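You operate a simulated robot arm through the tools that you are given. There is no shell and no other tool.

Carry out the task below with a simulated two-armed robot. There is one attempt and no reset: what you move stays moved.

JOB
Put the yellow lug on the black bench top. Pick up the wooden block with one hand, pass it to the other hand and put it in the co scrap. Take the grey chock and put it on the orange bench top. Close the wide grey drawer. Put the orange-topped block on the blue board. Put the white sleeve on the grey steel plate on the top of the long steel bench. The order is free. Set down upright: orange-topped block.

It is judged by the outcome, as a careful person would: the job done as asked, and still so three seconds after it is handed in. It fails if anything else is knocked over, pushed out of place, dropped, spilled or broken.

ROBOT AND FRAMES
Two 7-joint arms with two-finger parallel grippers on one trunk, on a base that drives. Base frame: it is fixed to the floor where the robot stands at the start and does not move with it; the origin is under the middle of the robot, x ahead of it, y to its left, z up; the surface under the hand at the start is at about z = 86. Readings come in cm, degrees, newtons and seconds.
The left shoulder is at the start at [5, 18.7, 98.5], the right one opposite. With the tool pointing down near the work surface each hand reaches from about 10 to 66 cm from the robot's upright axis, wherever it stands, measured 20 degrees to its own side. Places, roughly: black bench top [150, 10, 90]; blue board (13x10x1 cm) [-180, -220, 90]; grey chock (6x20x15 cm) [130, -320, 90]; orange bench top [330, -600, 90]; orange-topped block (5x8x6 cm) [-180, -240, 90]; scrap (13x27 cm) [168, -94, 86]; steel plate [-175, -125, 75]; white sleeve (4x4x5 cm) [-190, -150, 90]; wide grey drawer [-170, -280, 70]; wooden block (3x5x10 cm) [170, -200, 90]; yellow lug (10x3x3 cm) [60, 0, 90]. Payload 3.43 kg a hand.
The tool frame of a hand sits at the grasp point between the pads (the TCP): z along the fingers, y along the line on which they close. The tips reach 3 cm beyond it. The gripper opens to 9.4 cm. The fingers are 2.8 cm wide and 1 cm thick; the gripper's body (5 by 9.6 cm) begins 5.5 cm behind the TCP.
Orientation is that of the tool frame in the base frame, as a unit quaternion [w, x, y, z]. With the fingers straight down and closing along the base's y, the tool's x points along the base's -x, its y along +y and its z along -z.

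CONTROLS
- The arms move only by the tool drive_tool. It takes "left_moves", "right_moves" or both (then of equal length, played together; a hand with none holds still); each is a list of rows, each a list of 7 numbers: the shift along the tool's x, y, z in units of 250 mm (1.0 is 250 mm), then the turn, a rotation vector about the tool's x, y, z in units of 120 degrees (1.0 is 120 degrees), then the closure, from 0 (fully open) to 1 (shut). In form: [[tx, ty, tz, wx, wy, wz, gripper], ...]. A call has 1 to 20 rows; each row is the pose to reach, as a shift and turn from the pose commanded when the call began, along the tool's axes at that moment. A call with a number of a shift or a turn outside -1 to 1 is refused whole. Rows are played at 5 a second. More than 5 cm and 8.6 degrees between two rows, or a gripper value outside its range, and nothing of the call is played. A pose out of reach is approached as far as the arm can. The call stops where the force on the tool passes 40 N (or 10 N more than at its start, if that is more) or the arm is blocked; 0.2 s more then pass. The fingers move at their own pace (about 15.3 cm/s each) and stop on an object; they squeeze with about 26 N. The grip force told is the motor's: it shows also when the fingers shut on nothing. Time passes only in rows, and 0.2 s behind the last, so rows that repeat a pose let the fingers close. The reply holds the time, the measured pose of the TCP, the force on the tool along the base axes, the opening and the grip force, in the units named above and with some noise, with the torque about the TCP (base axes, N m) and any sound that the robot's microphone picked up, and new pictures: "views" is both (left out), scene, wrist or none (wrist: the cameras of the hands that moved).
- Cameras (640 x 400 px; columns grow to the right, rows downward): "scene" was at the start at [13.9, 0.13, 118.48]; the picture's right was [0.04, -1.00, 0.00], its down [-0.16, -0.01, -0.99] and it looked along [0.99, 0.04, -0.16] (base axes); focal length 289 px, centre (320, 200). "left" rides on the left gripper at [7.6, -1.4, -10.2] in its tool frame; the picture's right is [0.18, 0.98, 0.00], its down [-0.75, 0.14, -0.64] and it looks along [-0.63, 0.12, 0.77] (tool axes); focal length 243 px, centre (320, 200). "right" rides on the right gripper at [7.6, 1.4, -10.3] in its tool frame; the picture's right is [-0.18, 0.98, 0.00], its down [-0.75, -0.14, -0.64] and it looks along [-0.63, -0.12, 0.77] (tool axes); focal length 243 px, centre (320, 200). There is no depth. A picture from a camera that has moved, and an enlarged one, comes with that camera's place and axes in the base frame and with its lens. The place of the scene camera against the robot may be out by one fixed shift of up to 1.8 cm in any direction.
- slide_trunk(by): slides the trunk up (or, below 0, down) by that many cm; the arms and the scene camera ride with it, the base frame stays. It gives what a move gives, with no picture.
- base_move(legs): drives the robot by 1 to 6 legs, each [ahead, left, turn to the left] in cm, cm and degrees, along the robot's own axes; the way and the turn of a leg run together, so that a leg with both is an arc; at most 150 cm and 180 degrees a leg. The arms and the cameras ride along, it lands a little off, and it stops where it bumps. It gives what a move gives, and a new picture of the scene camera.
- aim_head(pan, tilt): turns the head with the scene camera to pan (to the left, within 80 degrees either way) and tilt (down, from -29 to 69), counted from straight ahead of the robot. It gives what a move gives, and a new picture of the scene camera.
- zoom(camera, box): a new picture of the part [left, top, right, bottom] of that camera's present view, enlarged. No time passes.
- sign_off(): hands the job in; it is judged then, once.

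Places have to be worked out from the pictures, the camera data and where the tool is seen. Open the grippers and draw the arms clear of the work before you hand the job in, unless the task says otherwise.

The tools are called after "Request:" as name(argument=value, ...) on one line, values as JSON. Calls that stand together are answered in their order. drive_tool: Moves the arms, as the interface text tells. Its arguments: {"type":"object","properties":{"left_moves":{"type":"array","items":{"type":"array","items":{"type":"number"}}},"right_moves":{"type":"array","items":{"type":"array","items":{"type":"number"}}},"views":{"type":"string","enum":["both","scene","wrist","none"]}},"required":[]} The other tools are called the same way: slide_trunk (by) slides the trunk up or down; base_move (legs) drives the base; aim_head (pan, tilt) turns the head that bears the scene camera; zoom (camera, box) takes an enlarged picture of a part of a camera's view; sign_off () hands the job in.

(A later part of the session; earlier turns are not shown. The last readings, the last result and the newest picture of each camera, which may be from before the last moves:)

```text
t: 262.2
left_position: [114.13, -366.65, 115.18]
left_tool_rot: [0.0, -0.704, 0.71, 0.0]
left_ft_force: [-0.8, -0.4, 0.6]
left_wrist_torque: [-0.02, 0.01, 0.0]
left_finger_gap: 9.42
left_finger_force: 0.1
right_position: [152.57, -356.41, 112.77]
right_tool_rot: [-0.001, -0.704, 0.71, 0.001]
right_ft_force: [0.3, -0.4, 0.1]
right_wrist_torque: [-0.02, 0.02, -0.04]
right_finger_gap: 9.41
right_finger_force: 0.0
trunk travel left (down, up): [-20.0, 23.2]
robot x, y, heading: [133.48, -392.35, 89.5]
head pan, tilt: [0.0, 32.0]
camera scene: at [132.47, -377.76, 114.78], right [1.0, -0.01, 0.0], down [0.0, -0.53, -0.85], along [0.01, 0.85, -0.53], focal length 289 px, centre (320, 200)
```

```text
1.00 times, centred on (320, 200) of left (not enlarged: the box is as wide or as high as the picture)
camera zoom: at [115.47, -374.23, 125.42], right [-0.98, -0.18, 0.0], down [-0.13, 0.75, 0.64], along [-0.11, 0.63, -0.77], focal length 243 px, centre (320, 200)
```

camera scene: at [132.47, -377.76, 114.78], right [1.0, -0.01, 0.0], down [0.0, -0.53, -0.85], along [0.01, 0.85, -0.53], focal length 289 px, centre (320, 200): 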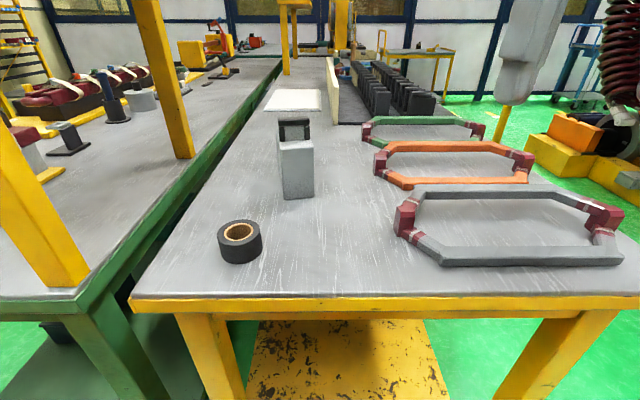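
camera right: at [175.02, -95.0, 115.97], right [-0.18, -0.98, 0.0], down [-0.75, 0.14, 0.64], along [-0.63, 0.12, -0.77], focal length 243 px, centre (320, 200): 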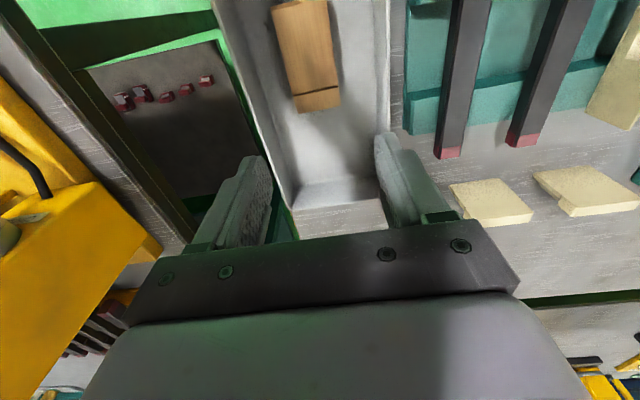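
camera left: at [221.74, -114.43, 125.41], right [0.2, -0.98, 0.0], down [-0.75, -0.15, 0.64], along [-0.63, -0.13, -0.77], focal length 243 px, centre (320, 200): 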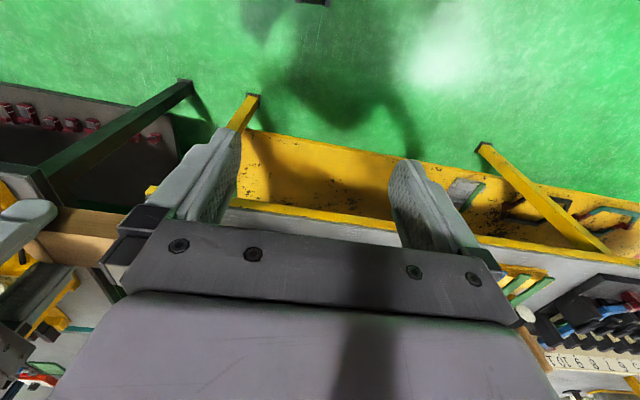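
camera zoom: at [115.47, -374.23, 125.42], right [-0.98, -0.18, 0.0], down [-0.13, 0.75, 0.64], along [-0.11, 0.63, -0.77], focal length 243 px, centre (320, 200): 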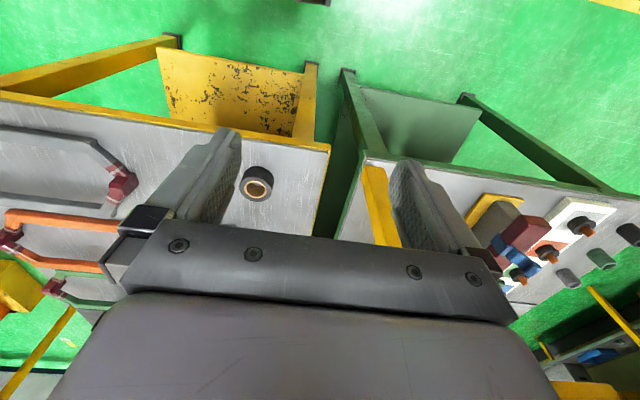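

It looks like a wedge about 6 cm wide, with its front face near y ≈ -331 and a black part at its back or top. I drive 8 cm closer and use the left wrist camera from above to understand its shape.

Request:
base_move(legs=[[8, 0, 0.5]])

Request:
drive_tool(left_moves=[[-0.15, -0.08, -0.03, 0, 0, 0, 0], [-0.3, -0.16, -0.06, 0, 0, 0, 0], [-0.45, -0.24, -0.09, 0, 0, 0, 0], [-0.6, -0.32, -0.12, 0, 0, 0, 0], [-0.6, -0.32, -0.12, 0, 0, 0, 0]], views="both")

```text
t: 263.3
left_position: [113.86, -358.75, 115.19]
left_tool_rot: [0.0, 0.707, -0.707, 0.0]
left_ft_force: [0.9, 0.8, -0.7]
left_wrist_torque: [-0.02, -0.03, 0.02]
left_finger_gap: 9.39
left_finger_force: 0.0
right_position: [152.26, -348.1, 112.77]
right_tool_rot: [-0.001, -0.707, 0.707, 0.001]
right_ft_force: [0.6, 0.0, -0.6]
right_wrist_torque: [0.0, 0.0, -0.01]
right_finger_gap: 9.39
right_finger_force: 0.1
trunk travel left (down, up): [-20.0, 23.2]
robot x, y, heading: [133.38, -384.39, 89.9]
head pan, tilt: [0.0, 32.0]
camera scene: at [132.37, -369.62, 114.78], right [1.0, 0.0, 0.0], down [0.0, -0.53, -0.85], along [0.0, 0.85, -0.53], focal length 289 px, centre (320, 200)
```

scene: 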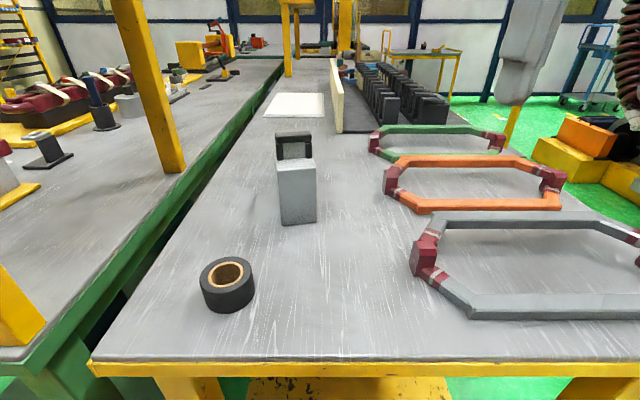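

```text
t: 264.5
left_position: [121.85, -343.73, 118.07]
left_tool_rot: [-0.001, 0.708, -0.707, 0.0]
left_ft_force: [-0.7, -0.7, -0.1]
left_wrist_torque: [-0.02, 0.03, 0.01]
left_finger_gap: 9.41
left_finger_force: 0.0
right_position: [152.26, -348.1, 112.75]
right_tool_rot: [-0.001, -0.707, 0.708, 0.001]
right_ft_force: [0.8, -0.2, 0.1]
right_wrist_torque: [-0.05, 0.0, -0.03]
right_finger_gap: 9.37
right_finger_force: 0.0
trunk travel left (down, up): [-20.0, 23.2]
robot x, y, heading: [133.97, -384.11, 89.9]
head pan, tilt: [0.0, 32.0]
camera scene: at [132.35, -369.67, 114.79], right [1.0, 0.0, 0.0], down [0.0, -0.53, -0.85], along [0.0, 0.85, -0.53], focal length 289 px, centre (320, 200)
camera left: at [123.22, -351.3, 128.32], right [-0.98, -0.18, 0.0], down [-0.14, 0.75, 0.64], along [-0.12, 0.63, -0.77], focal length 243 px, centre (320, 200)
```

scene: 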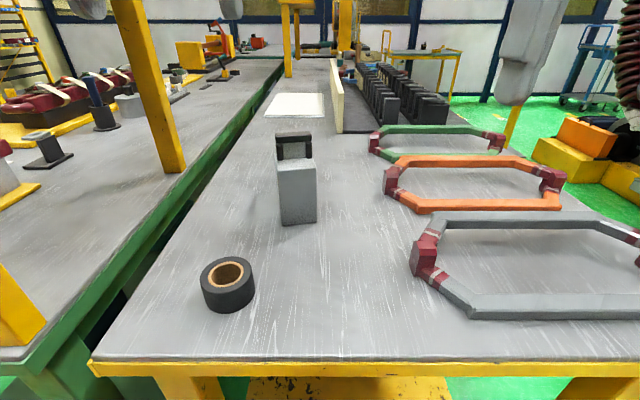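
left: 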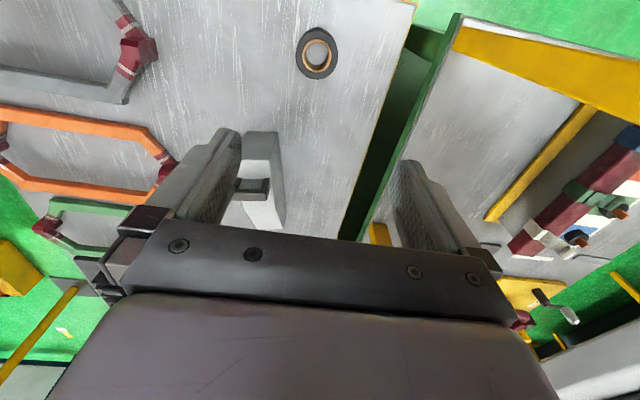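

The chock and its black handle are visible beside the left finger. I zoom and shift the hand left for a clear view.

Request:
drive_tool(left_moves=[[0.1, 0.12, -0.02, 0, 0, 0, 0], [0.2, 0.24, -0.02, 0, 0, 0, 0], [0.2, 0.3, -0.02, 0, 0, 0, 0.9], [0.2, 0.3, -0.02, 0, 0, 0, 0.9]], views="wrist")

Request:
zoom(camera="left", box=[100, 60, 340, 240])

```text
t: 265.5
left_position: [114.56, -348.9, 118.75]
left_tool_rot: [0.0, -0.707, 0.707, 0.0]
left_ft_force: [0.0, -0.5, -0.5]
left_wrist_torque: [0.0, -0.02, -0.03]
left_finger_gap: 0.93
left_finger_force: 0.0
right_position: [152.19, -348.11, 112.86]
right_tool_rot: [0.0, 0.708, -0.706, -0.001]
right_ft_force: [-0.3, -0.5, -0.3]
right_wrist_torque: [0.02, 0.02, 0.02]
right_finger_gap: 9.38
right_finger_force: 0.1
trunk travel left (down, up): [-20.0, 23.2]
robot x, y, heading: [133.63, -384.21, 90.1]
head pan, tilt: [0.0, 32.0]
camera left: at [115.96, -356.48, 129.0], right [-0.98, -0.18, 0.0], down [-0.14, 0.75, 0.64], along [-0.12, 0.63, -0.77], focal length 243 px, centre (320, 200)
```

left: 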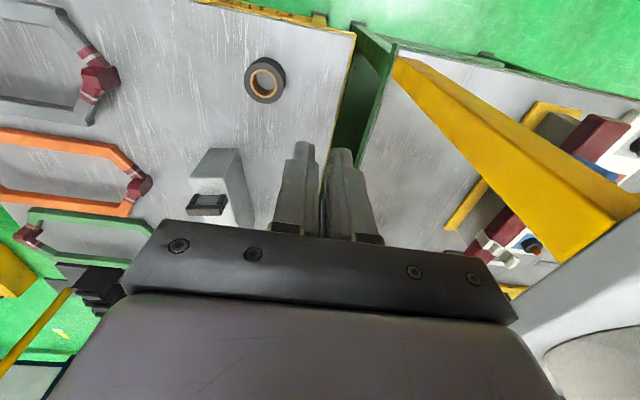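

```text
2.22 times, centred on (220, 150) of left
camera zoom: at [115.96, -356.48, 129.0], right [-0.98, -0.18, 0.0], down [-0.14, 0.75, 0.64], along [-0.12, 0.63, -0.77], focal length 539 px, centre (542, 311)
```

zoom: 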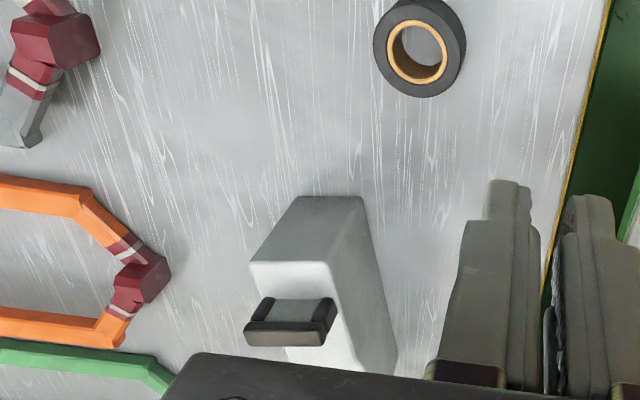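

The chock is a block with a black handle bar near its front top: bar at about [128.6, -328.5, 100.5], front top edge at y ≈ -332, z ≈ 97. I check its side profile with the right wrist camera.

Request:
zoom(camera="right", box=[0, 0, 640, 400])

Request:
zoom(camera="scene", box=[230, 100, 370, 240])

```text
1.00 times, centred on (320, 200) of right (not enlarged: the box is as wide or as high as the picture)
camera zoom: at [150.86, -355.75, 123.22], right [-0.98, 0.18, 0.0], down [0.14, 0.75, 0.64], along [0.12, 0.63, -0.77], focal length 243 px, centre (320, 200)
```

zoom: 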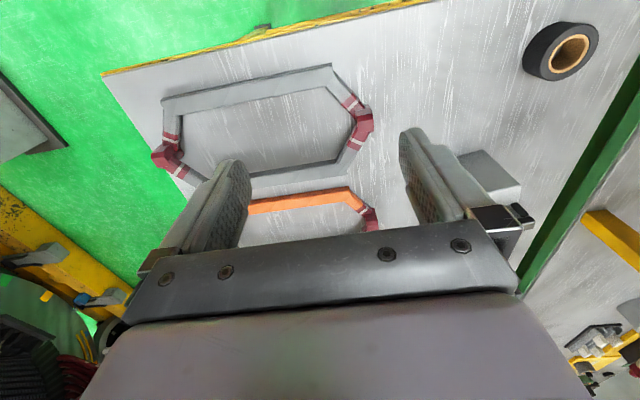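

```text
2.86 times, centred on (300, 170) of scene
camera zoom: at [132.37, -369.67, 114.79], right [1.0, 0.0, 0.0], down [0.0, -0.53, -0.85], along [0.0, 0.85, -0.53], focal length 826 px, centre (377, 286)
```

zoom: 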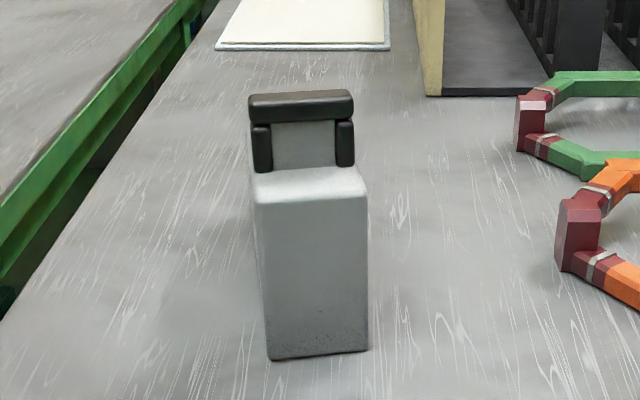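

I raise the trunk for a steeper look at the chock's top and back end.

Request:
slide_trunk(by=22)

Request:
aim_head(pan=0, tilt=42)

Request:
zoom(camera="scene", box=[220, 80, 380, 240])

```text
t: 267.8
left_position: [114.37, -348.96, 140.74]
left_tool_rot: [0.001, -0.707, 0.707, 0.0]
left_ft_force: [-0.1, -0.2, 1.5]
left_wrist_torque: [-0.01, 0.04, -0.03]
left_finger_gap: 0.94
left_finger_force: 0.1
right_position: [152.31, -348.12, 134.98]
right_tool_rot: [-0.001, -0.707, 0.707, 0.0]
right_ft_force: [-0.4, -0.1, -0.3]
right_wrist_torque: [0.0, -0.02, 0.01]
right_finger_gap: 9.42
right_finger_force: 0.1
trunk travel left (down, up): [-42.0, 1.2]
robot x, y, heading: [133.52, -384.4, 90.2]
head pan, tilt: [0.0, 32.0]
```

```text
t: 268.6
left_position: [114.5, -348.85, 140.83]
left_tool_rot: [0.0, 0.707, -0.707, 0.0]
left_ft_force: [-0.2, 0.0, -0.6]
left_wrist_torque: [-0.01, 0.0, -0.03]
left_finger_gap: 0.92
left_finger_force: 0.0
right_position: [152.41, -348.23, 134.91]
right_tool_rot: [0.0, 0.707, -0.707, -0.001]
right_ft_force: [-0.5, 0.2, -0.3]
right_wrist_torque: [0.01, -0.03, -0.02]
right_finger_gap: 9.39
right_finger_force: 0.1
trunk travel left (down, up): [-42.0, 1.2]
robot x, y, heading: [133.59, -384.02, 89.9]
head pan, tilt: [0.0, 42.0]
camera scene: at [132.37, -370.26, 135.28], right [1.0, 0.0, 0.0], down [0.0, -0.67, -0.74], along [0.0, 0.74, -0.67], focal length 289 px, centre (320, 200)
```

scene: 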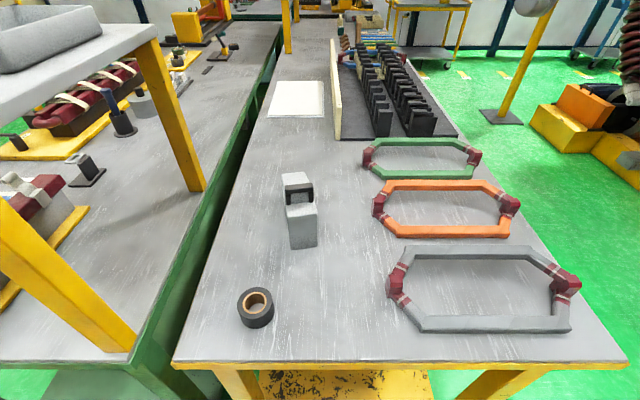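

```text
2.50 times, centred on (300, 160) of scene
camera zoom: at [132.37, -370.26, 135.28], right [1.0, 0.0, 0.0], down [0.0, -0.67, -0.74], along [0.0, 0.74, -0.67], focal length 722 px, centre (370, 300)
```

zoom: 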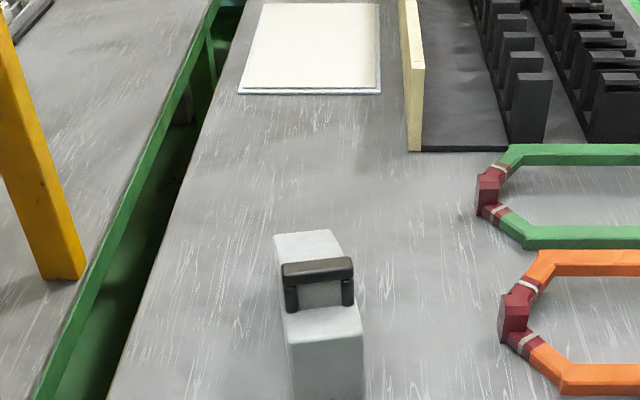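

The chock is a wedge about 20 cm long (y ≈ -332 to -312), top falling from z ≈ 97 to ≈ 92, so its mass centre is near y ≈ -323. I shift the base right 12 cm so the left hand can reach over it, and lower the trunk a little.

Request:
base_move(legs=[[0.5, -12, 0]])

Request:
slide_trunk(by=-10)

Request:
drive_tool(left_moves=[[0, 0, 0, 0, 0, 0, 0], [-0.18, 0, 0, 0, 0, 0, 0], [-0.36, 0, 0, 0, 0, 0, 0], [-0.5, 0, 0, 0, 0, 0, 0], [-0.6, 0, 0, 0, 0, 0, 0], [-0.6, 0, 0, 0, 0, 0, 0]], views="both")

```text
t: 270.2
left_position: [126.14, -348.34, 140.75]
left_tool_rot: [0.0, -0.706, 0.708, 0.001]
left_ft_force: [0.0, -0.8, -0.4]
left_wrist_torque: [0.01, 0.0, 0.01]
left_finger_gap: 0.93
left_finger_force: 0.2
right_position: [164.07, -347.77, 134.88]
right_tool_rot: [0.0, -0.706, 0.708, 0.001]
right_ft_force: [-0.5, -0.5, -0.4]
right_wrist_torque: [0.03, 0.03, -0.02]
right_finger_gap: 9.38
right_finger_force: 0.1
trunk travel left (down, up): [-42.0, 1.2]
robot x, y, heading: [145.43, -383.99, 90.1]
head pan, tilt: [0.0, 42.0]
camera scene: at [144.02, -369.78, 135.27], right [1.0, 0.0, 0.0], down [0.0, -0.67, -0.74], along [0.0, 0.74, -0.67], focal length 289 px, centre (320, 200)
```

scene: 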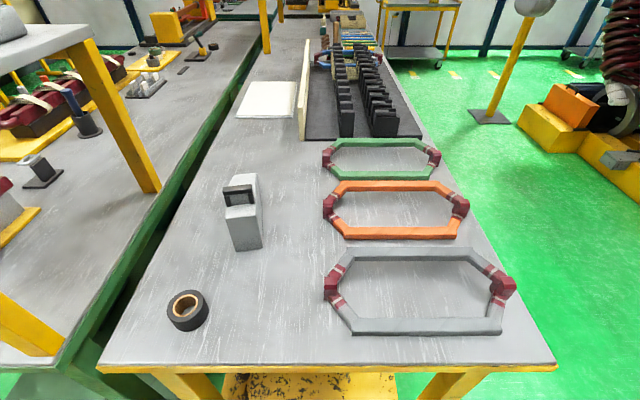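

```text
t: 271.6
left_position: [126.17, -348.38, 130.84]
left_tool_rot: [0.001, -0.706, 0.708, 0.0]
left_ft_force: [-0.9, 0.9, 0.5]
left_wrist_torque: [-0.01, -0.03, -0.01]
left_finger_gap: 0.91
left_finger_force: 0.0
right_position: [163.92, -347.73, 124.94]
right_tool_rot: [-0.001, -0.706, 0.708, 0.0]
right_ft_force: [-0.1, 0.3, -0.3]
right_wrist_torque: [0.04, -0.02, 0.03]
right_finger_gap: 9.38
right_finger_force: 0.1
trunk travel left (down, up): [-32.0, 11.2]
robot x, y, heading: [145.18, -383.83, 89.8]
head pan, tilt: [0.0, 42.0]
```

```text
t: 273.0
left_position: [126.13, -335.16, 128.43]
left_tool_rot: [0.001, -0.705, 0.709, 0.001]
left_ft_force: [-0.1, 0.4, 0.2]
left_wrist_torque: [0.0, -0.03, 0.01]
left_finger_gap: 9.41
left_finger_force: 0.0
left hand out of reach, approached as far as the arm can: row 4, 5, 6
right_position: [163.93, -347.67, 124.85]
right_tool_rot: [-0.001, -0.706, 0.708, -0.001]
right_ft_force: [0.4, 0.5, -0.4]
right_wrist_torque: [-0.02, -0.01, 0.03]
right_finger_gap: 9.4
right_finger_force: 0.2
trunk travel left (down, up): [-32.0, 11.2]
robot x, y, heading: [144.98, -383.78, 89.7]
head pan, tilt: [0.0, 42.0]
camera scene: at [143.97, -369.75, 125.27], right [1.0, 0.0, 0.0], down [0.0, -0.67, -0.74], along [0.0, 0.74, -0.67], focal length 289 px, centre (320, 200)
camera left: at [127.53, -342.79, 138.72], right [-0.98, -0.18, 0.0], down [-0.14, 0.75, 0.64], along [-0.12, 0.63, -0.76], focal length 243 px, centre (320, 200)
```

scene: 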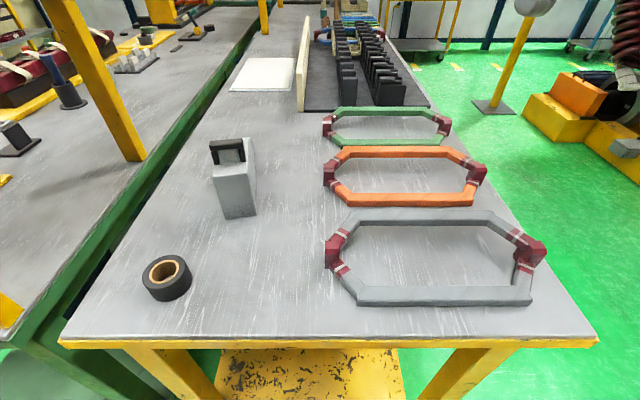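
left: 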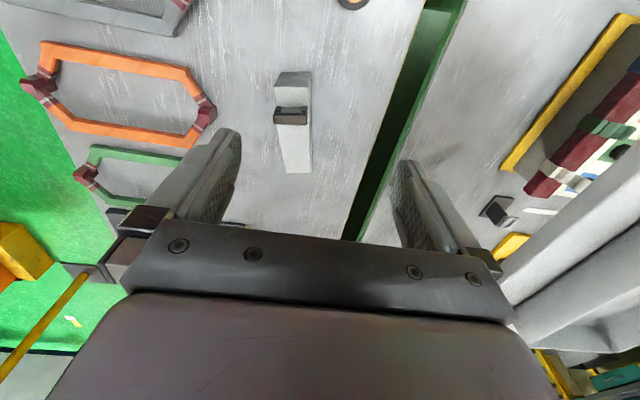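

Now the left wrist camera sees the chock whole from above. I zoom in to fix its corners.

Request:
zoom(camera="left", box=[230, 50, 360, 190])

```text
2.86 times, centred on (295, 120) of left
camera zoom: at [127.53, -342.79, 138.72], right [-0.98, -0.18, 0.0], down [-0.14, 0.75, 0.64], along [-0.12, 0.63, -0.76], focal length 693 px, centre (391, 429)
```

zoom: 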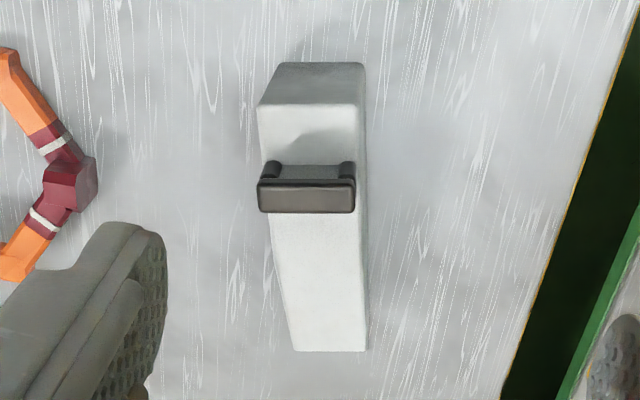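

The chock's axis is turned about 10° (front centre [130.0, -331], back centre [126.5, -312]); the handle bar ends at y ≈ -326.4. I bring the left hand over its middle [128.3, -322] at z ≈ 106, turned to match.

Request:
drive_tool(left_moves=[[0, -0.012, 0.18, 0, 0, -0.012, 0], [0, -0.024, 0.36, 0, 0, -0.024, 0], [0, -0.036, 0.54, 0, 0, -0.036, 0], [-0.1, -0.05, 0.68, 0, 0, -0.05, 0], [-0.24, -0.062, 0.78, 0, 0, -0.065, 0], [-0.38, -0.075, 0.86, 0, 0, -0.083, 0], [-0.527, -0.087, 0.9, 0, 0, -0.083, 0], [-0.527, -0.087, 0.9, 0, 0, -0.083, 0]], views="both")

```text
t: 274.8
left_position: [127.71, -322.23, 105.69]
left_tool_rot: [-0.001, 0.765, -0.644, 0.0]
left_ft_force: [0.3, 0.6, 0.1]
left_wrist_torque: [0.04, 0.0, -0.02]
left_finger_gap: 9.42
left_finger_force: 0.1
right_position: [163.77, -347.69, 124.91]
right_tool_rot: [0.0, -0.707, 0.707, 0.001]
right_ft_force: [-0.5, 0.0, 0.5]
right_wrist_torque: [-0.02, -0.06, 0.03]
right_finger_gap: 9.41
right_finger_force: 0.0
trunk travel left (down, up): [-32.0, 11.2]
robot x, y, heading: [145.31, -383.91, 89.7]
head pan, tilt: [0.0, 42.0]
camera scene: at [143.83, -369.74, 125.26], right [1.0, 0.0, 0.0], down [0.0, -0.67, -0.74], along [0.0, 0.74, -0.67], focal length 289 px, centre (320, 200)
camera left: at [130.48, -329.47, 116.06], right [-0.94, -0.35, 0.0], down [-0.27, 0.72, 0.64], along [-0.22, 0.6, -0.77], focal length 243 px, centre (320, 200)
```

scene: 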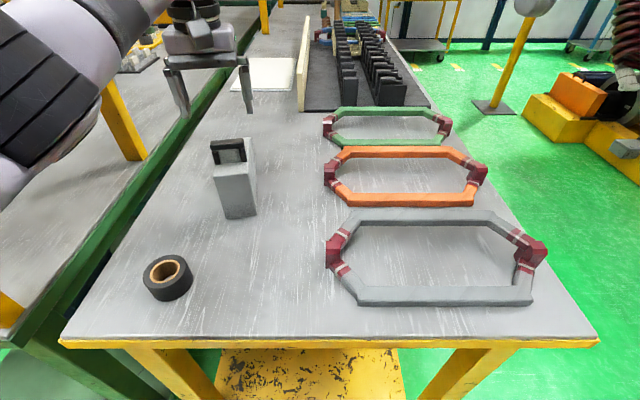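
left: 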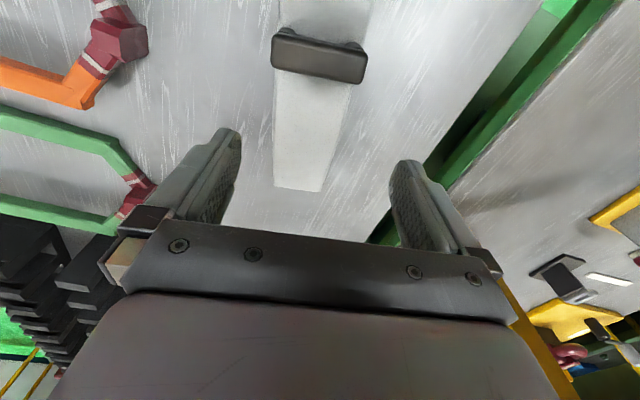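

The hand is aligned in angle; the body's centre line is about 1 cm toward +x of the hand. I correct that and lower to z ≈ 94.5 with the fingers open.

Request:
drive_tool(left_moves=[[0, -0.041, 0.02, 0, 0, 0, 0], [0, -0.041, 0.16, 0, 0, 0, 0], [0, -0.041, 0.3, 0, 0, 0, 0], [0, -0.041, 0.4, 0, 0, 0, 0], [0, -0.041, 0.448, 0, 0, 0, 0], [0, -0.041, 0.448, 0, 0, 0, 0]], views="both")

```text
t: 276.2
left_position: [129.38, -320.97, 94.62]
left_tool_rot: [0.0, 0.765, -0.645, 0.0]
left_ft_force: [-0.8, -0.1, 0.3]
left_wrist_torque: [0.0, 0.03, 0.05]
left_finger_gap: 9.4
left_finger_force: 0.1
left hand out of reach, approached as far as the arm can: row 1, 2, 3, 4, 5, 6
right_position: [163.95, -347.94, 124.86]
right_tool_rot: [-0.001, -0.706, 0.708, 0.0]
right_ft_force: [0.0, 0.1, 0.5]
right_wrist_torque: [-0.02, 0.03, 0.03]
right_finger_gap: 9.4
right_finger_force: 0.0
trunk travel left (down, up): [-32.0, 11.2]
robot x, y, heading: [145.16, -383.73, 89.9]
head pan, tilt: [0.0, 42.0]
camera scene: at [143.98, -369.78, 125.27], right [1.0, 0.0, 0.0], down [0.0, -0.67, -0.74], along [0.0, 0.74, -0.67], focal length 289 px, centre (320, 200)
camera left: at [132.12, -328.07, 104.94], right [-0.94, -0.35, 0.0], down [-0.27, 0.72, 0.64], along [-0.22, 0.6, -0.77], focal length 243 px, centre (320, 200)
```

scene: 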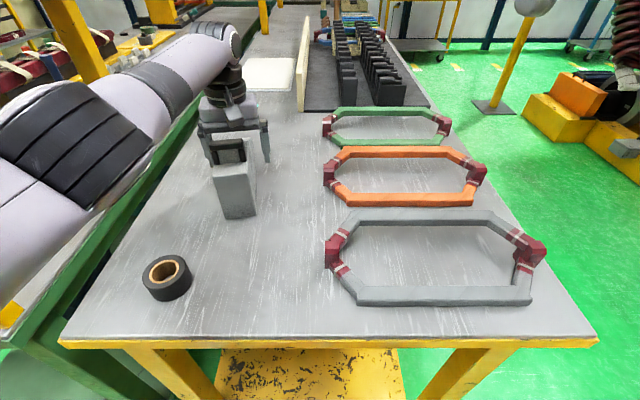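
left: 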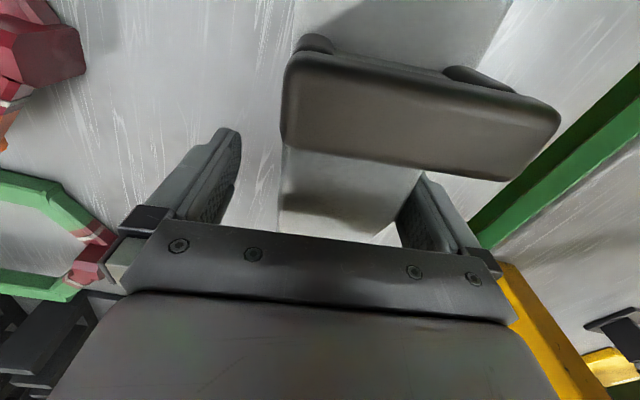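

The body is between the fingers but about 0.8 cm toward the right one in the picture; I centre on it and close.

Request:
drive_tool(left_moves=[[0, 0.015, 0, 0, 0, 0, 0], [0, 0.03, 0, 0, 0, 0, 0], [0, 0.03, 0, 0, 0, 0, 0.3], [0, 0.03, 0, 0, 0, 0, 1], [0, 0.03, 0, 0, 0, 0, 1], [0, 0.03, 0, 0, 0, 0, 1]], views="both")

```text
t: 277.6
left_position: [128.69, -320.82, 94.69]
left_tool_rot: [0.0, 0.765, -0.644, -0.001]
left_ft_force: [-2.1, 0.1, -0.6]
left_wrist_torque: [0.02, 0.04, 0.04]
left_finger_gap: 6.45
left_finger_force: 25.8
right_position: [163.88, -347.6, 124.9]
right_tool_rot: [0.0, -0.706, 0.708, 0.0]
right_ft_force: [0.2, -0.6, 0.0]
right_wrist_torque: [-0.01, -0.01, -0.04]
right_finger_gap: 9.42
right_finger_force: 0.1
trunk travel left (down, up): [-32.0, 11.2]
robot x, y, heading: [145.18, -383.44, 89.9]
head pan, tilt: [0.0, 42.0]
camera scene: at [143.96, -369.78, 125.27], right [1.0, 0.0, 0.0], down [0.0, -0.67, -0.74], along [0.0, 0.74, -0.67], focal length 289 px, centre (320, 200)
camera left: at [131.51, -327.97, 104.99], right [-0.94, -0.35, 0.0], down [-0.27, 0.72, 0.64], along [-0.22, 0.6, -0.77], focal length 243 px, centre (320, 200)
```

scene: 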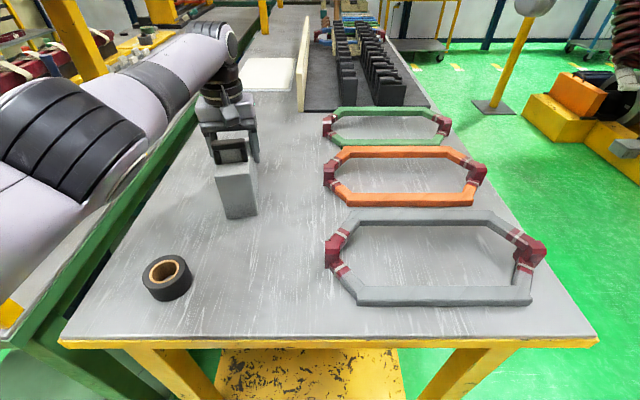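
left: 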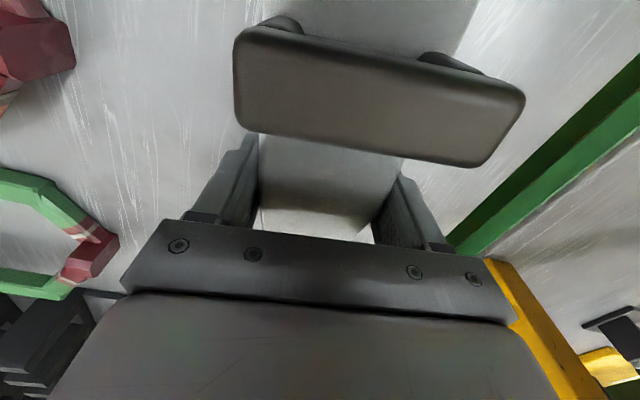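

The chock is gripped at 6.45 cm. I lift it with the trunk by a few centimetres to test the hold.

Request:
slide_trunk(by=4)

Request:
zoom(camera="left", box=[0, 0, 640, 400])

Request:
zoom(camera="scene", box=[140, 60, 340, 260])

```text
t: 278.4
left_position: [128.76, -320.74, 98.67]
left_tool_rot: [0.0, 0.765, -0.644, 0.0]
left_ft_force: [-0.1, -0.1, -5.3]
left_wrist_torque: [0.1, 0.03, 0.01]
left_finger_gap: 6.45
left_finger_force: 26.7
right_position: [163.91, -347.64, 128.88]
right_tool_rot: [-0.001, -0.706, 0.708, 0.0]
right_ft_force: [0.5, -0.8, -0.3]
right_wrist_torque: [0.0, -0.02, -0.01]
right_finger_gap: 9.42
right_finger_force: 0.0
trunk travel left (down, up): [-36.0, 7.2]
robot x, y, heading: [145.39, -383.58, 89.8]
head pan, tilt: [0.0, 42.0]
```

```text
1.00 times, centred on (320, 200) of left (not enlarged: the box is as wide or as high as the picture)
camera zoom: at [131.53, -327.92, 108.93], right [-0.94, -0.35, 0.0], down [-0.27, 0.72, 0.64], along [-0.22, 0.6, -0.77], focal length 243 px, centre (320, 200)
```

zoom: 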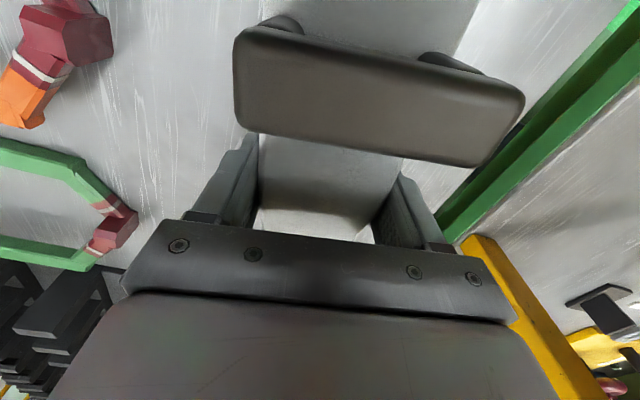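

```text
2.00 times, centred on (240, 160) of scene
camera zoom: at [143.97, -369.71, 129.26], right [1.0, 0.0, 0.0], down [0.0, -0.67, -0.74], along [0.0, 0.74, -0.67], focal length 578 px, centre (480, 280)
```

zoom: 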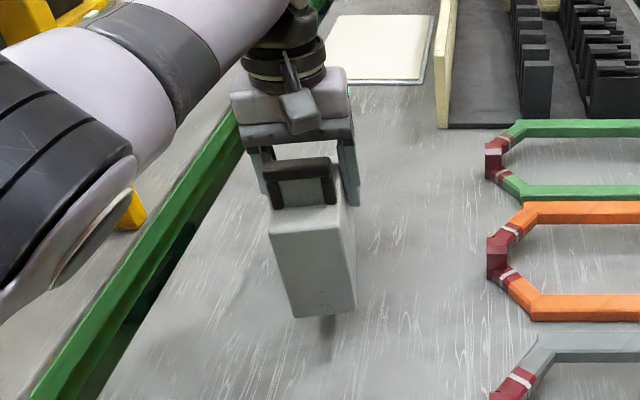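

The hold is good: about 5 N, level, no slip. I raise the trunk a bit more and draw the chock back toward the robot.

Request:
slide_trunk(by=6)

Request:
drive_tool(left_moves=[[0.13, 0, 0, 0, 0, 0, 1], [0.26, 0, 0, 0, 0, 0.02, 1], [0.4, 0, 0, 0, 0, 0.04, 1], [0.54, 0, -0.03, 0, 0, 0.06, 1], [0.68, 0, -0.06, 0, 0, 0.083, 1], [0.8, 0, -0.08, 0, 0, 0.083, 1], [0.8, 0, -0.08, 0, 0, 0.083, 1]], views="scene")

```text
t: 279.4
left_position: [128.89, -320.67, 104.68]
left_tool_rot: [0.0, 0.765, -0.645, 0.001]
left_ft_force: [-0.2, -0.4, -5.7]
left_wrist_torque: [0.05, 0.02, -0.01]
left_finger_gap: 6.43
left_finger_force: 26.1
right_position: [163.94, -347.74, 134.86]
right_tool_rot: [-0.001, -0.706, 0.708, 0.0]
right_ft_force: [0.6, 0.4, 0.2]
right_wrist_torque: [-0.03, -0.01, 0.02]
right_finger_gap: 9.4
right_finger_force: 0.1
trunk travel left (down, up): [-42.0, 1.2]
robot x, y, heading: [145.37, -384.11, 89.7]
head pan, tilt: [0.0, 42.0]
```

```text
t: 281.0
left_position: [137.02, -322.8, 107.68]
left_tool_rot: [-0.002, -0.706, 0.708, -0.001]
left_ft_force: [0.5, 1.0, -5.3]
left_wrist_torque: [0.02, 0.02, -0.02]
left_finger_gap: 6.44
left_finger_force: 26.5
left hand out of reach, approached as far as the arm can: row 1, 2, 3, 4, 5, 6, 7
right_position: [163.89, -347.6, 134.91]
right_tool_rot: [-0.001, -0.706, 0.708, 0.002]
right_ft_force: [-0.3, -0.7, 0.2]
right_wrist_torque: [-0.01, -0.02, 0.01]
right_finger_gap: 9.38
right_finger_force: 0.0
trunk travel left (down, up): [-42.0, 1.2]
robot x, y, heading: [145.32, -383.49, 90.2]
head pan, tilt: [0.0, 42.0]
camera scene: at [143.97, -369.7, 135.26], right [1.0, 0.0, 0.0], down [0.0, -0.67, -0.74], along [0.0, 0.74, -0.67], focal length 289 px, centre (320, 200)
```

scene: 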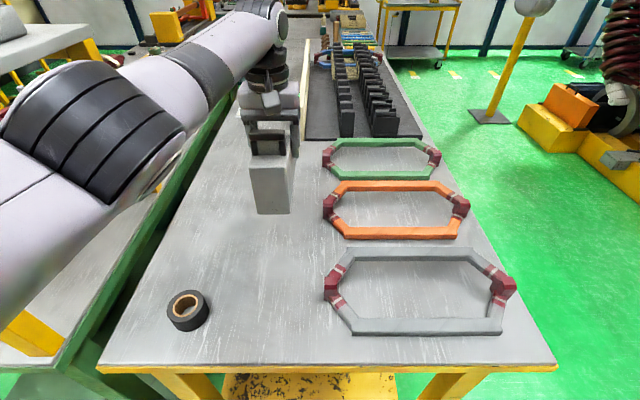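

The pull-back was only partly done (the arm is near its stretch limit). I try a smaller move back and up from here.

Request:
drive_tool(left_moves=[[0.06, 0.0, -0.04, 0, 0, 0, 1], [0.12, 0.0, -0.08, 0, 0, 0, 1], [0.18, 0.0, -0.12, 0, 0, 0, 1], [0.24, 0.0, -0.16, 0, 0, 0, 1]], views="scene")

```text
t: 282.0
left_position: [138.77, -324.11, 112.59]
left_tool_rot: [-0.001, -0.707, 0.708, -0.001]
left_ft_force: [-0.1, 0.4, -5.0]
left_wrist_torque: [0.04, 0.0, -0.01]
left_finger_gap: 6.45
left_finger_force: 26.0
left hand out of reach, approached as far as the arm can: row 1, 2, 3, 4
right_position: [163.85, -347.7, 134.9]
right_tool_rot: [0.0, -0.706, 0.709, 0.0]
right_ft_force: [0.5, 0.7, 0.4]
right_wrist_torque: [0.04, -0.04, 0.02]
right_finger_gap: 9.38
right_finger_force: 0.0
trunk travel left (down, up): [-42.0, 1.2]
robot x, y, heading: [144.92, -383.9, 89.7]
head pan, tilt: [0.0, 42.0]
camera scene: at [143.95, -369.69, 135.26], right [1.0, 0.0, 0.0], down [0.0, -0.67, -0.74], along [0.0, 0.74, -0.67], focal length 289 px, centre (320, 200)
```

scene: 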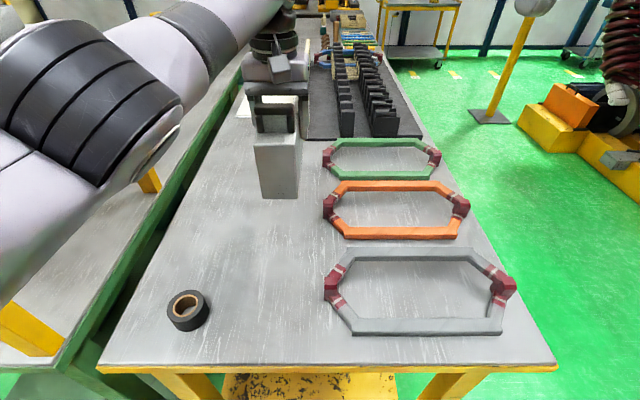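

The chock is 18 cm clear of the table now, so I simply back the whole robot away from the table.

Request:
base_move(legs=[[-56, 0, 0]])

Request:
slide_trunk(by=-14)

Request:
drive_tool(left_moves=[[0.12, 0.0, 0, 0, 0, 0, 1], [0.24, 0.0, 0, 0, 0, 0, 1], [0.36, 0.0, 0, 0, 0, 0, 1], [0.48, 0.0, 0, 0, 0, 0, 1]], views="scene")

```text
t: 285.2
left_position: [138.57, -380.65, 112.6]
left_tool_rot: [0.0, -0.706, 0.708, -0.001]
left_ft_force: [-0.1, -1.0, -4.6]
left_wrist_torque: [0.05, 0.01, -0.02]
left_finger_gap: 6.44
left_finger_force: 25.4
right_position: [163.79, -404.07, 134.87]
right_tool_rot: [-0.001, -0.706, 0.708, 0.001]
right_ft_force: [0.1, -0.9, -0.4]
right_wrist_torque: [0.01, -0.02, 0.02]
right_finger_gap: 9.39
right_finger_force: 0.0
trunk travel left (down, up): [-42.0, 1.2]
robot x, y, heading: [145.07, -440.02, 89.8]
head pan, tilt: [0.0, 42.0]
camera scene: at [143.85, -426.17, 135.27], right [1.0, 0.0, 0.0], down [0.0, -0.67, -0.74], along [0.0, 0.74, -0.67], focal length 289 px, centre (320, 200)
```

scene: 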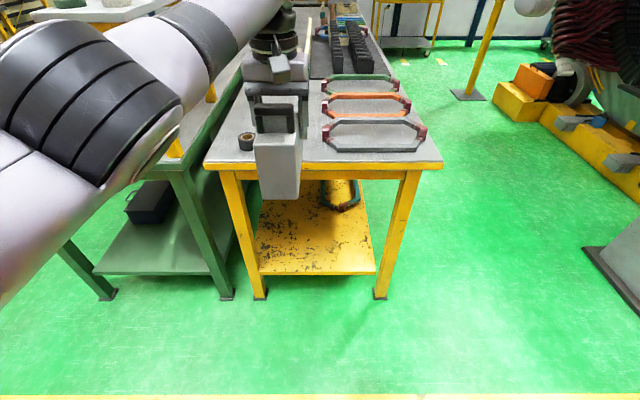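

```text
t: 286.9
left_position: [138.72, -380.72, 98.55]
left_tool_rot: [0.0, -0.706, 0.708, -0.001]
left_ft_force: [-0.3, -0.6, -4.4]
left_wrist_torque: [0.03, -0.01, -0.02]
left_finger_gap: 6.45
left_finger_force: 26.1
right_position: [163.91, -404.19, 120.89]
right_tool_rot: [-0.001, -0.706, 0.708, 0.001]
right_ft_force: [0.6, 0.4, 0.5]
right_wrist_torque: [-0.01, 0.0, -0.01]
right_finger_gap: 9.39
right_finger_force: 0.0
trunk travel left (down, up): [-28.0, 15.2]
robot x, y, heading: [145.24, -440.04, 89.9]
head pan, tilt: [0.0, 42.0]
```

```text
t: 287.9
left_position: [141.24, -382.36, 100.97]
left_tool_rot: [0.003, 0.711, -0.703, 0.002]
left_ft_force: [0.7, -0.8, -5.3]
left_wrist_torque: [0.06, 0.03, 0.01]
left_finger_gap: 6.44
left_finger_force: 25.7
left hand out of reach, approached as far as the arm can: row 1, 2, 3, 4
right_position: [163.82, -404.04, 120.98]
right_tool_rot: [-0.001, -0.705, 0.709, 0.001]
right_ft_force: [0.1, 0.2, -0.5]
right_wrist_torque: [0.0, 0.0, -0.01]
right_finger_gap: 9.37
right_finger_force: 0.1
trunk travel left (down, up): [-28.0, 15.2]
robot x, y, heading: [145.23, -440.01, 89.9]
head pan, tilt: [0.0, 42.0]
camera scene: at [143.84, -426.17, 121.27], right [1.0, 0.0, 0.0], down [0.0, -0.67, -0.74], along [0.0, 0.74, -0.67], focal length 289 px, centre (320, 200)
```

scene: 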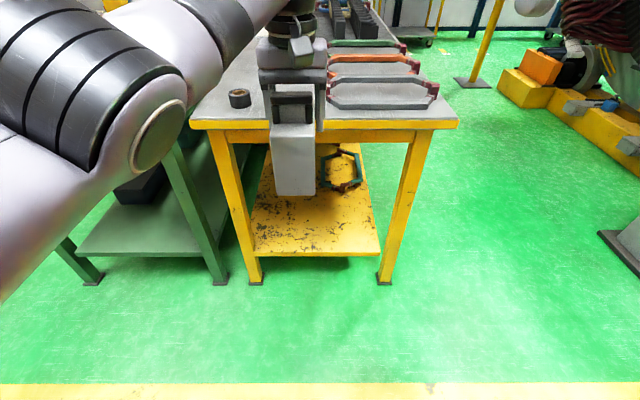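

The left arm still does not retract at this yaw, which looks like a wrist limit. I try turning the tool a bit counter-clockwise while drawing back.

Request:
drive_tool(left_moves=[[0, 0.0, 0, 0, 0, -0.06, 1], [0, 0.0, 0, 0, 0, -0.12, 1], [0.08, 0.04, 0, 0, 0, -0.18, 1], [0.16, 0.08, 0, 0, 0, -0.24, 1], [0.24, 0.12, 0, 0, 0, -0.24, 1]], views="scene")

```text
t: 289.1
left_position: [141.22, -382.74, 102.64]
left_tool_rot: [0.003, 0.862, -0.507, 0.003]
left_ft_force: [-0.3, -0.5, -6.7]
left_wrist_torque: [0.03, 0.03, 0.03]
left_finger_gap: 6.46
left_finger_force: 26.0
left hand out of reach, approached as far as the arm can: row 3, 4, 5
right_position: [163.92, -404.08, 120.86]
right_tool_rot: [-0.001, -0.706, 0.709, 0.001]
right_ft_force: [-0.3, -0.3, 0.1]
right_wrist_torque: [-0.01, -0.01, 0.0]
right_finger_gap: 9.38
right_finger_force: 0.0
trunk travel left (down, up): [-28.0, 15.2]
robot x, y, heading: [144.99, -440.39, 89.7]
head pan, tilt: [0.0, 42.0]
camera scene: at [143.85, -426.15, 121.26], right [1.0, 0.0, 0.0], down [0.0, -0.67, -0.74], along [0.0, 0.74, -0.67], focal length 289 px, centre (320, 200)
```

scene: 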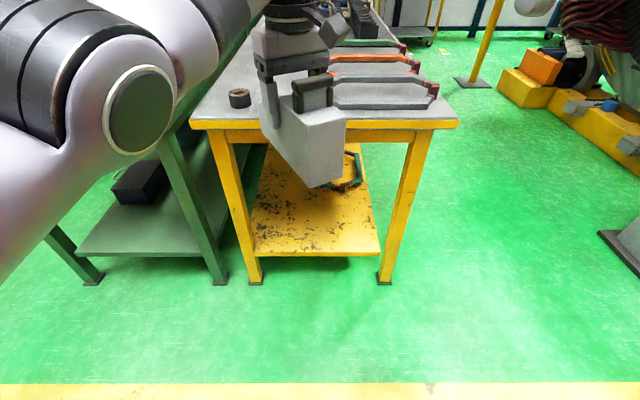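

Yaw is free but radial motion is stuck: the arm is nearly straight (a singular pose). I nudge the hand sideways to the right and up while drawing back, to get the elbow to bend.

Request:
drive_tool(left_moves=[[0.1, -0.06, -0.04, 0, 0, 0, 1], [0.2, -0.12, -0.08, 0, 0, 0, 1], [0.3, -0.18, -0.12, 0, 0, 0, 1], [0.4, -0.24, -0.16, 0, 0, 0, 1], [0.5, -0.3, -0.2, 0, 0, 0, 1]], views="scene")

```text
t: 290.5
left_position: [148.3, -387.7, 107.65]
left_tool_rot: [-0.01, 0.879, -0.477, 0.017]
left_ft_force: [-0.2, 0.1, -6.5]
left_wrist_torque: [0.07, 0.03, 0.03]
left_finger_gap: 6.42
left_finger_force: 26.1
left hand out of reach, approached as far as the arm can: row 1, 3, 4, 5
right_position: [163.83, -404.15, 120.85]
right_tool_rot: [0.0, -0.707, 0.708, 0.001]
right_ft_force: [-0.7, -0.7, 0.2]
right_wrist_torque: [0.01, 0.01, 0.02]
right_finger_gap: 9.41
right_finger_force: 0.0
trunk travel left (down, up): [-28.0, 15.2]
robot x, y, heading: [145.02, -439.97, 89.8]
head pan, tilt: [0.0, 42.0]
stopped in row 5 (left hand): the arm was blocked; the commanded pose is now the measured one
camera scene: at [143.81, -426.12, 121.26], right [1.0, 0.0, 0.0], down [0.0, -0.67, -0.74], along [0.0, 0.74, -0.67], focal length 289 px, centre (320, 200)
```

scene: 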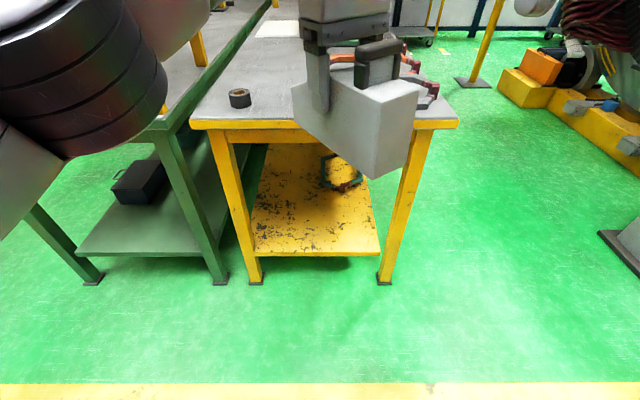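

The elbow is bending now, but something blocked the arm; the chock is near the right hand. I move the right hand away to the right, then go on drawing the left hand back in small steps.

Request:
drive_tool(right_moves=[[0.04, -0.12, 0, 0, 0, 0, 0], [0.08, -0.24, 0, 0, 0, 0, 0], [0.12, -0.36, 0, 0, 0, 0, 0], [0.16, -0.48, 0, 0, 0, 0, 0]], views="none")

Request:
drive_tool(left_moves=[[0.04, 0.0, 0, 0, 0, 0, 1], [0.08, 0.0, 0, 0, 0, 0, 1], [0.12, 0.0, 0, 0, 0, 0, 1]], views="both")

```text
t: 291.5
left_position: [148.29, -387.81, 107.72]
left_tool_rot: [-0.01, 0.878, -0.478, 0.016]
left_ft_force: [0.0, 0.7, -5.1]
left_wrist_torque: [0.05, 0.06, -0.01]
left_finger_gap: 6.42
left_finger_force: 25.7
right_position: [175.71, -408.16, 120.81]
right_tool_rot: [-0.001, -0.707, 0.708, 0.0]
right_ft_force: [-0.1, -0.5, -0.2]
right_wrist_torque: [0.02, 0.02, 0.03]
right_finger_gap: 9.39
right_finger_force: 0.1
trunk travel left (down, up): [-28.0, 15.2]
robot x, y, heading: [144.93, -440.33, 90.0]
head pan, tilt: [0.0, 42.0]
```

```text
t: 292.3
left_position: [150.19, -390.4, 108.03]
left_tool_rot: [-0.009, 0.878, -0.479, 0.016]
left_ft_force: [-0.2, 0.1, -5.3]
left_wrist_torque: [0.04, 0.05, -0.03]
left_finger_gap: 6.41
left_finger_force: 26.0
right_position: [175.66, -408.0, 120.82]
right_tool_rot: [0.0, -0.706, 0.708, 0.001]
right_ft_force: [0.4, -0.3, -0.4]
right_wrist_torque: [-0.04, 0.04, 0.01]
right_finger_gap: 9.41
right_finger_force: 0.0
trunk travel left (down, up): [-28.0, 15.2]
robot x, y, heading: [144.88, -440.1, 90.0]
head pan, tilt: [0.0, 42.0]
camera scene: at [143.84, -426.15, 121.27], right [1.0, 0.0, 0.0], down [0.0, -0.67, -0.74], along [0.0, 0.74, -0.67], focal length 289 px, centre (320, 200)
camera left: at [155.08, -395.99, 118.3], right [-0.73, -0.69, -0.03], down [-0.55, 0.56, 0.62], along [-0.41, 0.47, -0.78], focal length 243 px, centre (320, 200)
```

scene: 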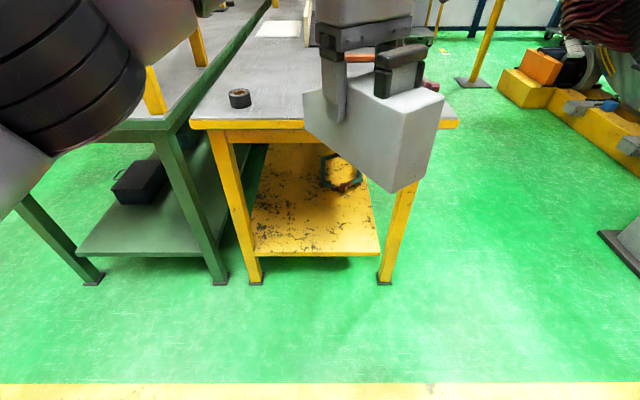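
left: 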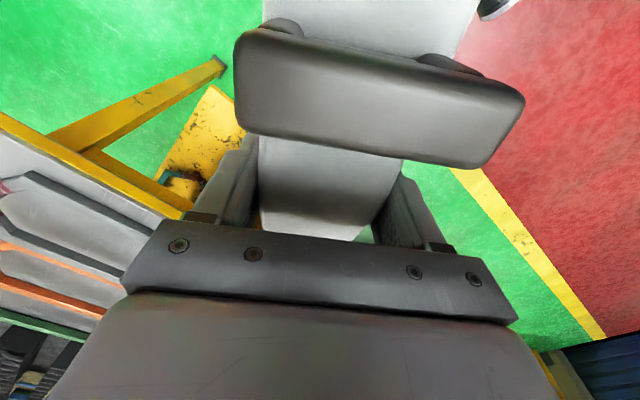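

The arm moves freely again. I bring the left hand to a compact carrying pose in front-left of the robot and straighten its yaw.

Request:
drive_tool(left_moves=[[0.02, 0.1, 0, 0, 0, 0.04, 1], [0.02, 0.22, 0, 0, 0, 0.08, 1], [0.02, 0.34, 0, 0, 0, 0.13, 1], [0.02, 0.46, 0, 0, 0, 0.18, 1], [0.02, 0.58, 0, 0, 0, 0.23, 1], [0.02, 0.7, 0, 0, 0, 0.2725, 1], [0.018, 0.83, 0, 0, 0, 0.2725, 1]], views="both")

```text
t: 293.9
left_position: [132.73, -402.0, 107.07]
left_tool_rot: [0.014, -0.707, 0.707, -0.014]
left_ft_force: [-0.1, -0.7, -5.0]
left_wrist_torque: [0.03, 0.0, -0.01]
left_finger_gap: 6.45
left_finger_force: 25.7
right_position: [175.64, -408.05, 120.8]
right_tool_rot: [0.0, -0.706, 0.708, -0.001]
right_ft_force: [-0.5, 0.5, -0.1]
right_wrist_torque: [0.02, 0.0, -0.03]
right_finger_gap: 9.4
right_finger_force: 0.0
trunk travel left (down, up): [-28.0, 15.2]
robot x, y, heading: [145.09, -440.31, 90.1]
head pan, tilt: [0.0, 42.0]
camera scene: at [143.78, -426.18, 121.27], right [1.0, 0.0, 0.0], down [0.0, -0.67, -0.74], along [0.0, 0.74, -0.67], focal length 289 px, centre (320, 200)
camera left: at [133.79, -409.54, 117.35], right [-0.98, -0.18, -0.04], down [-0.16, 0.75, 0.64], along [-0.09, 0.63, -0.77], focal length 243 px, centre (320, 200)
```

scene: 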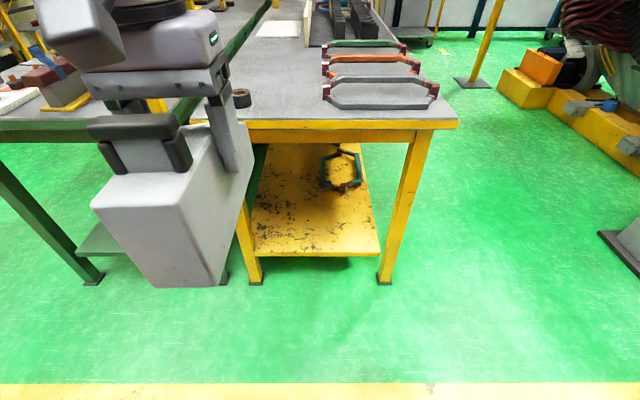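
left: 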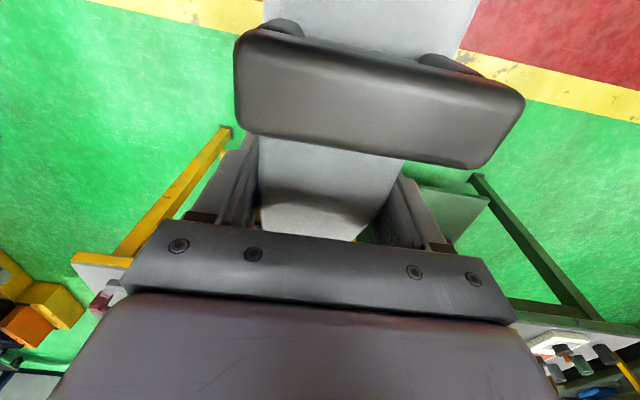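

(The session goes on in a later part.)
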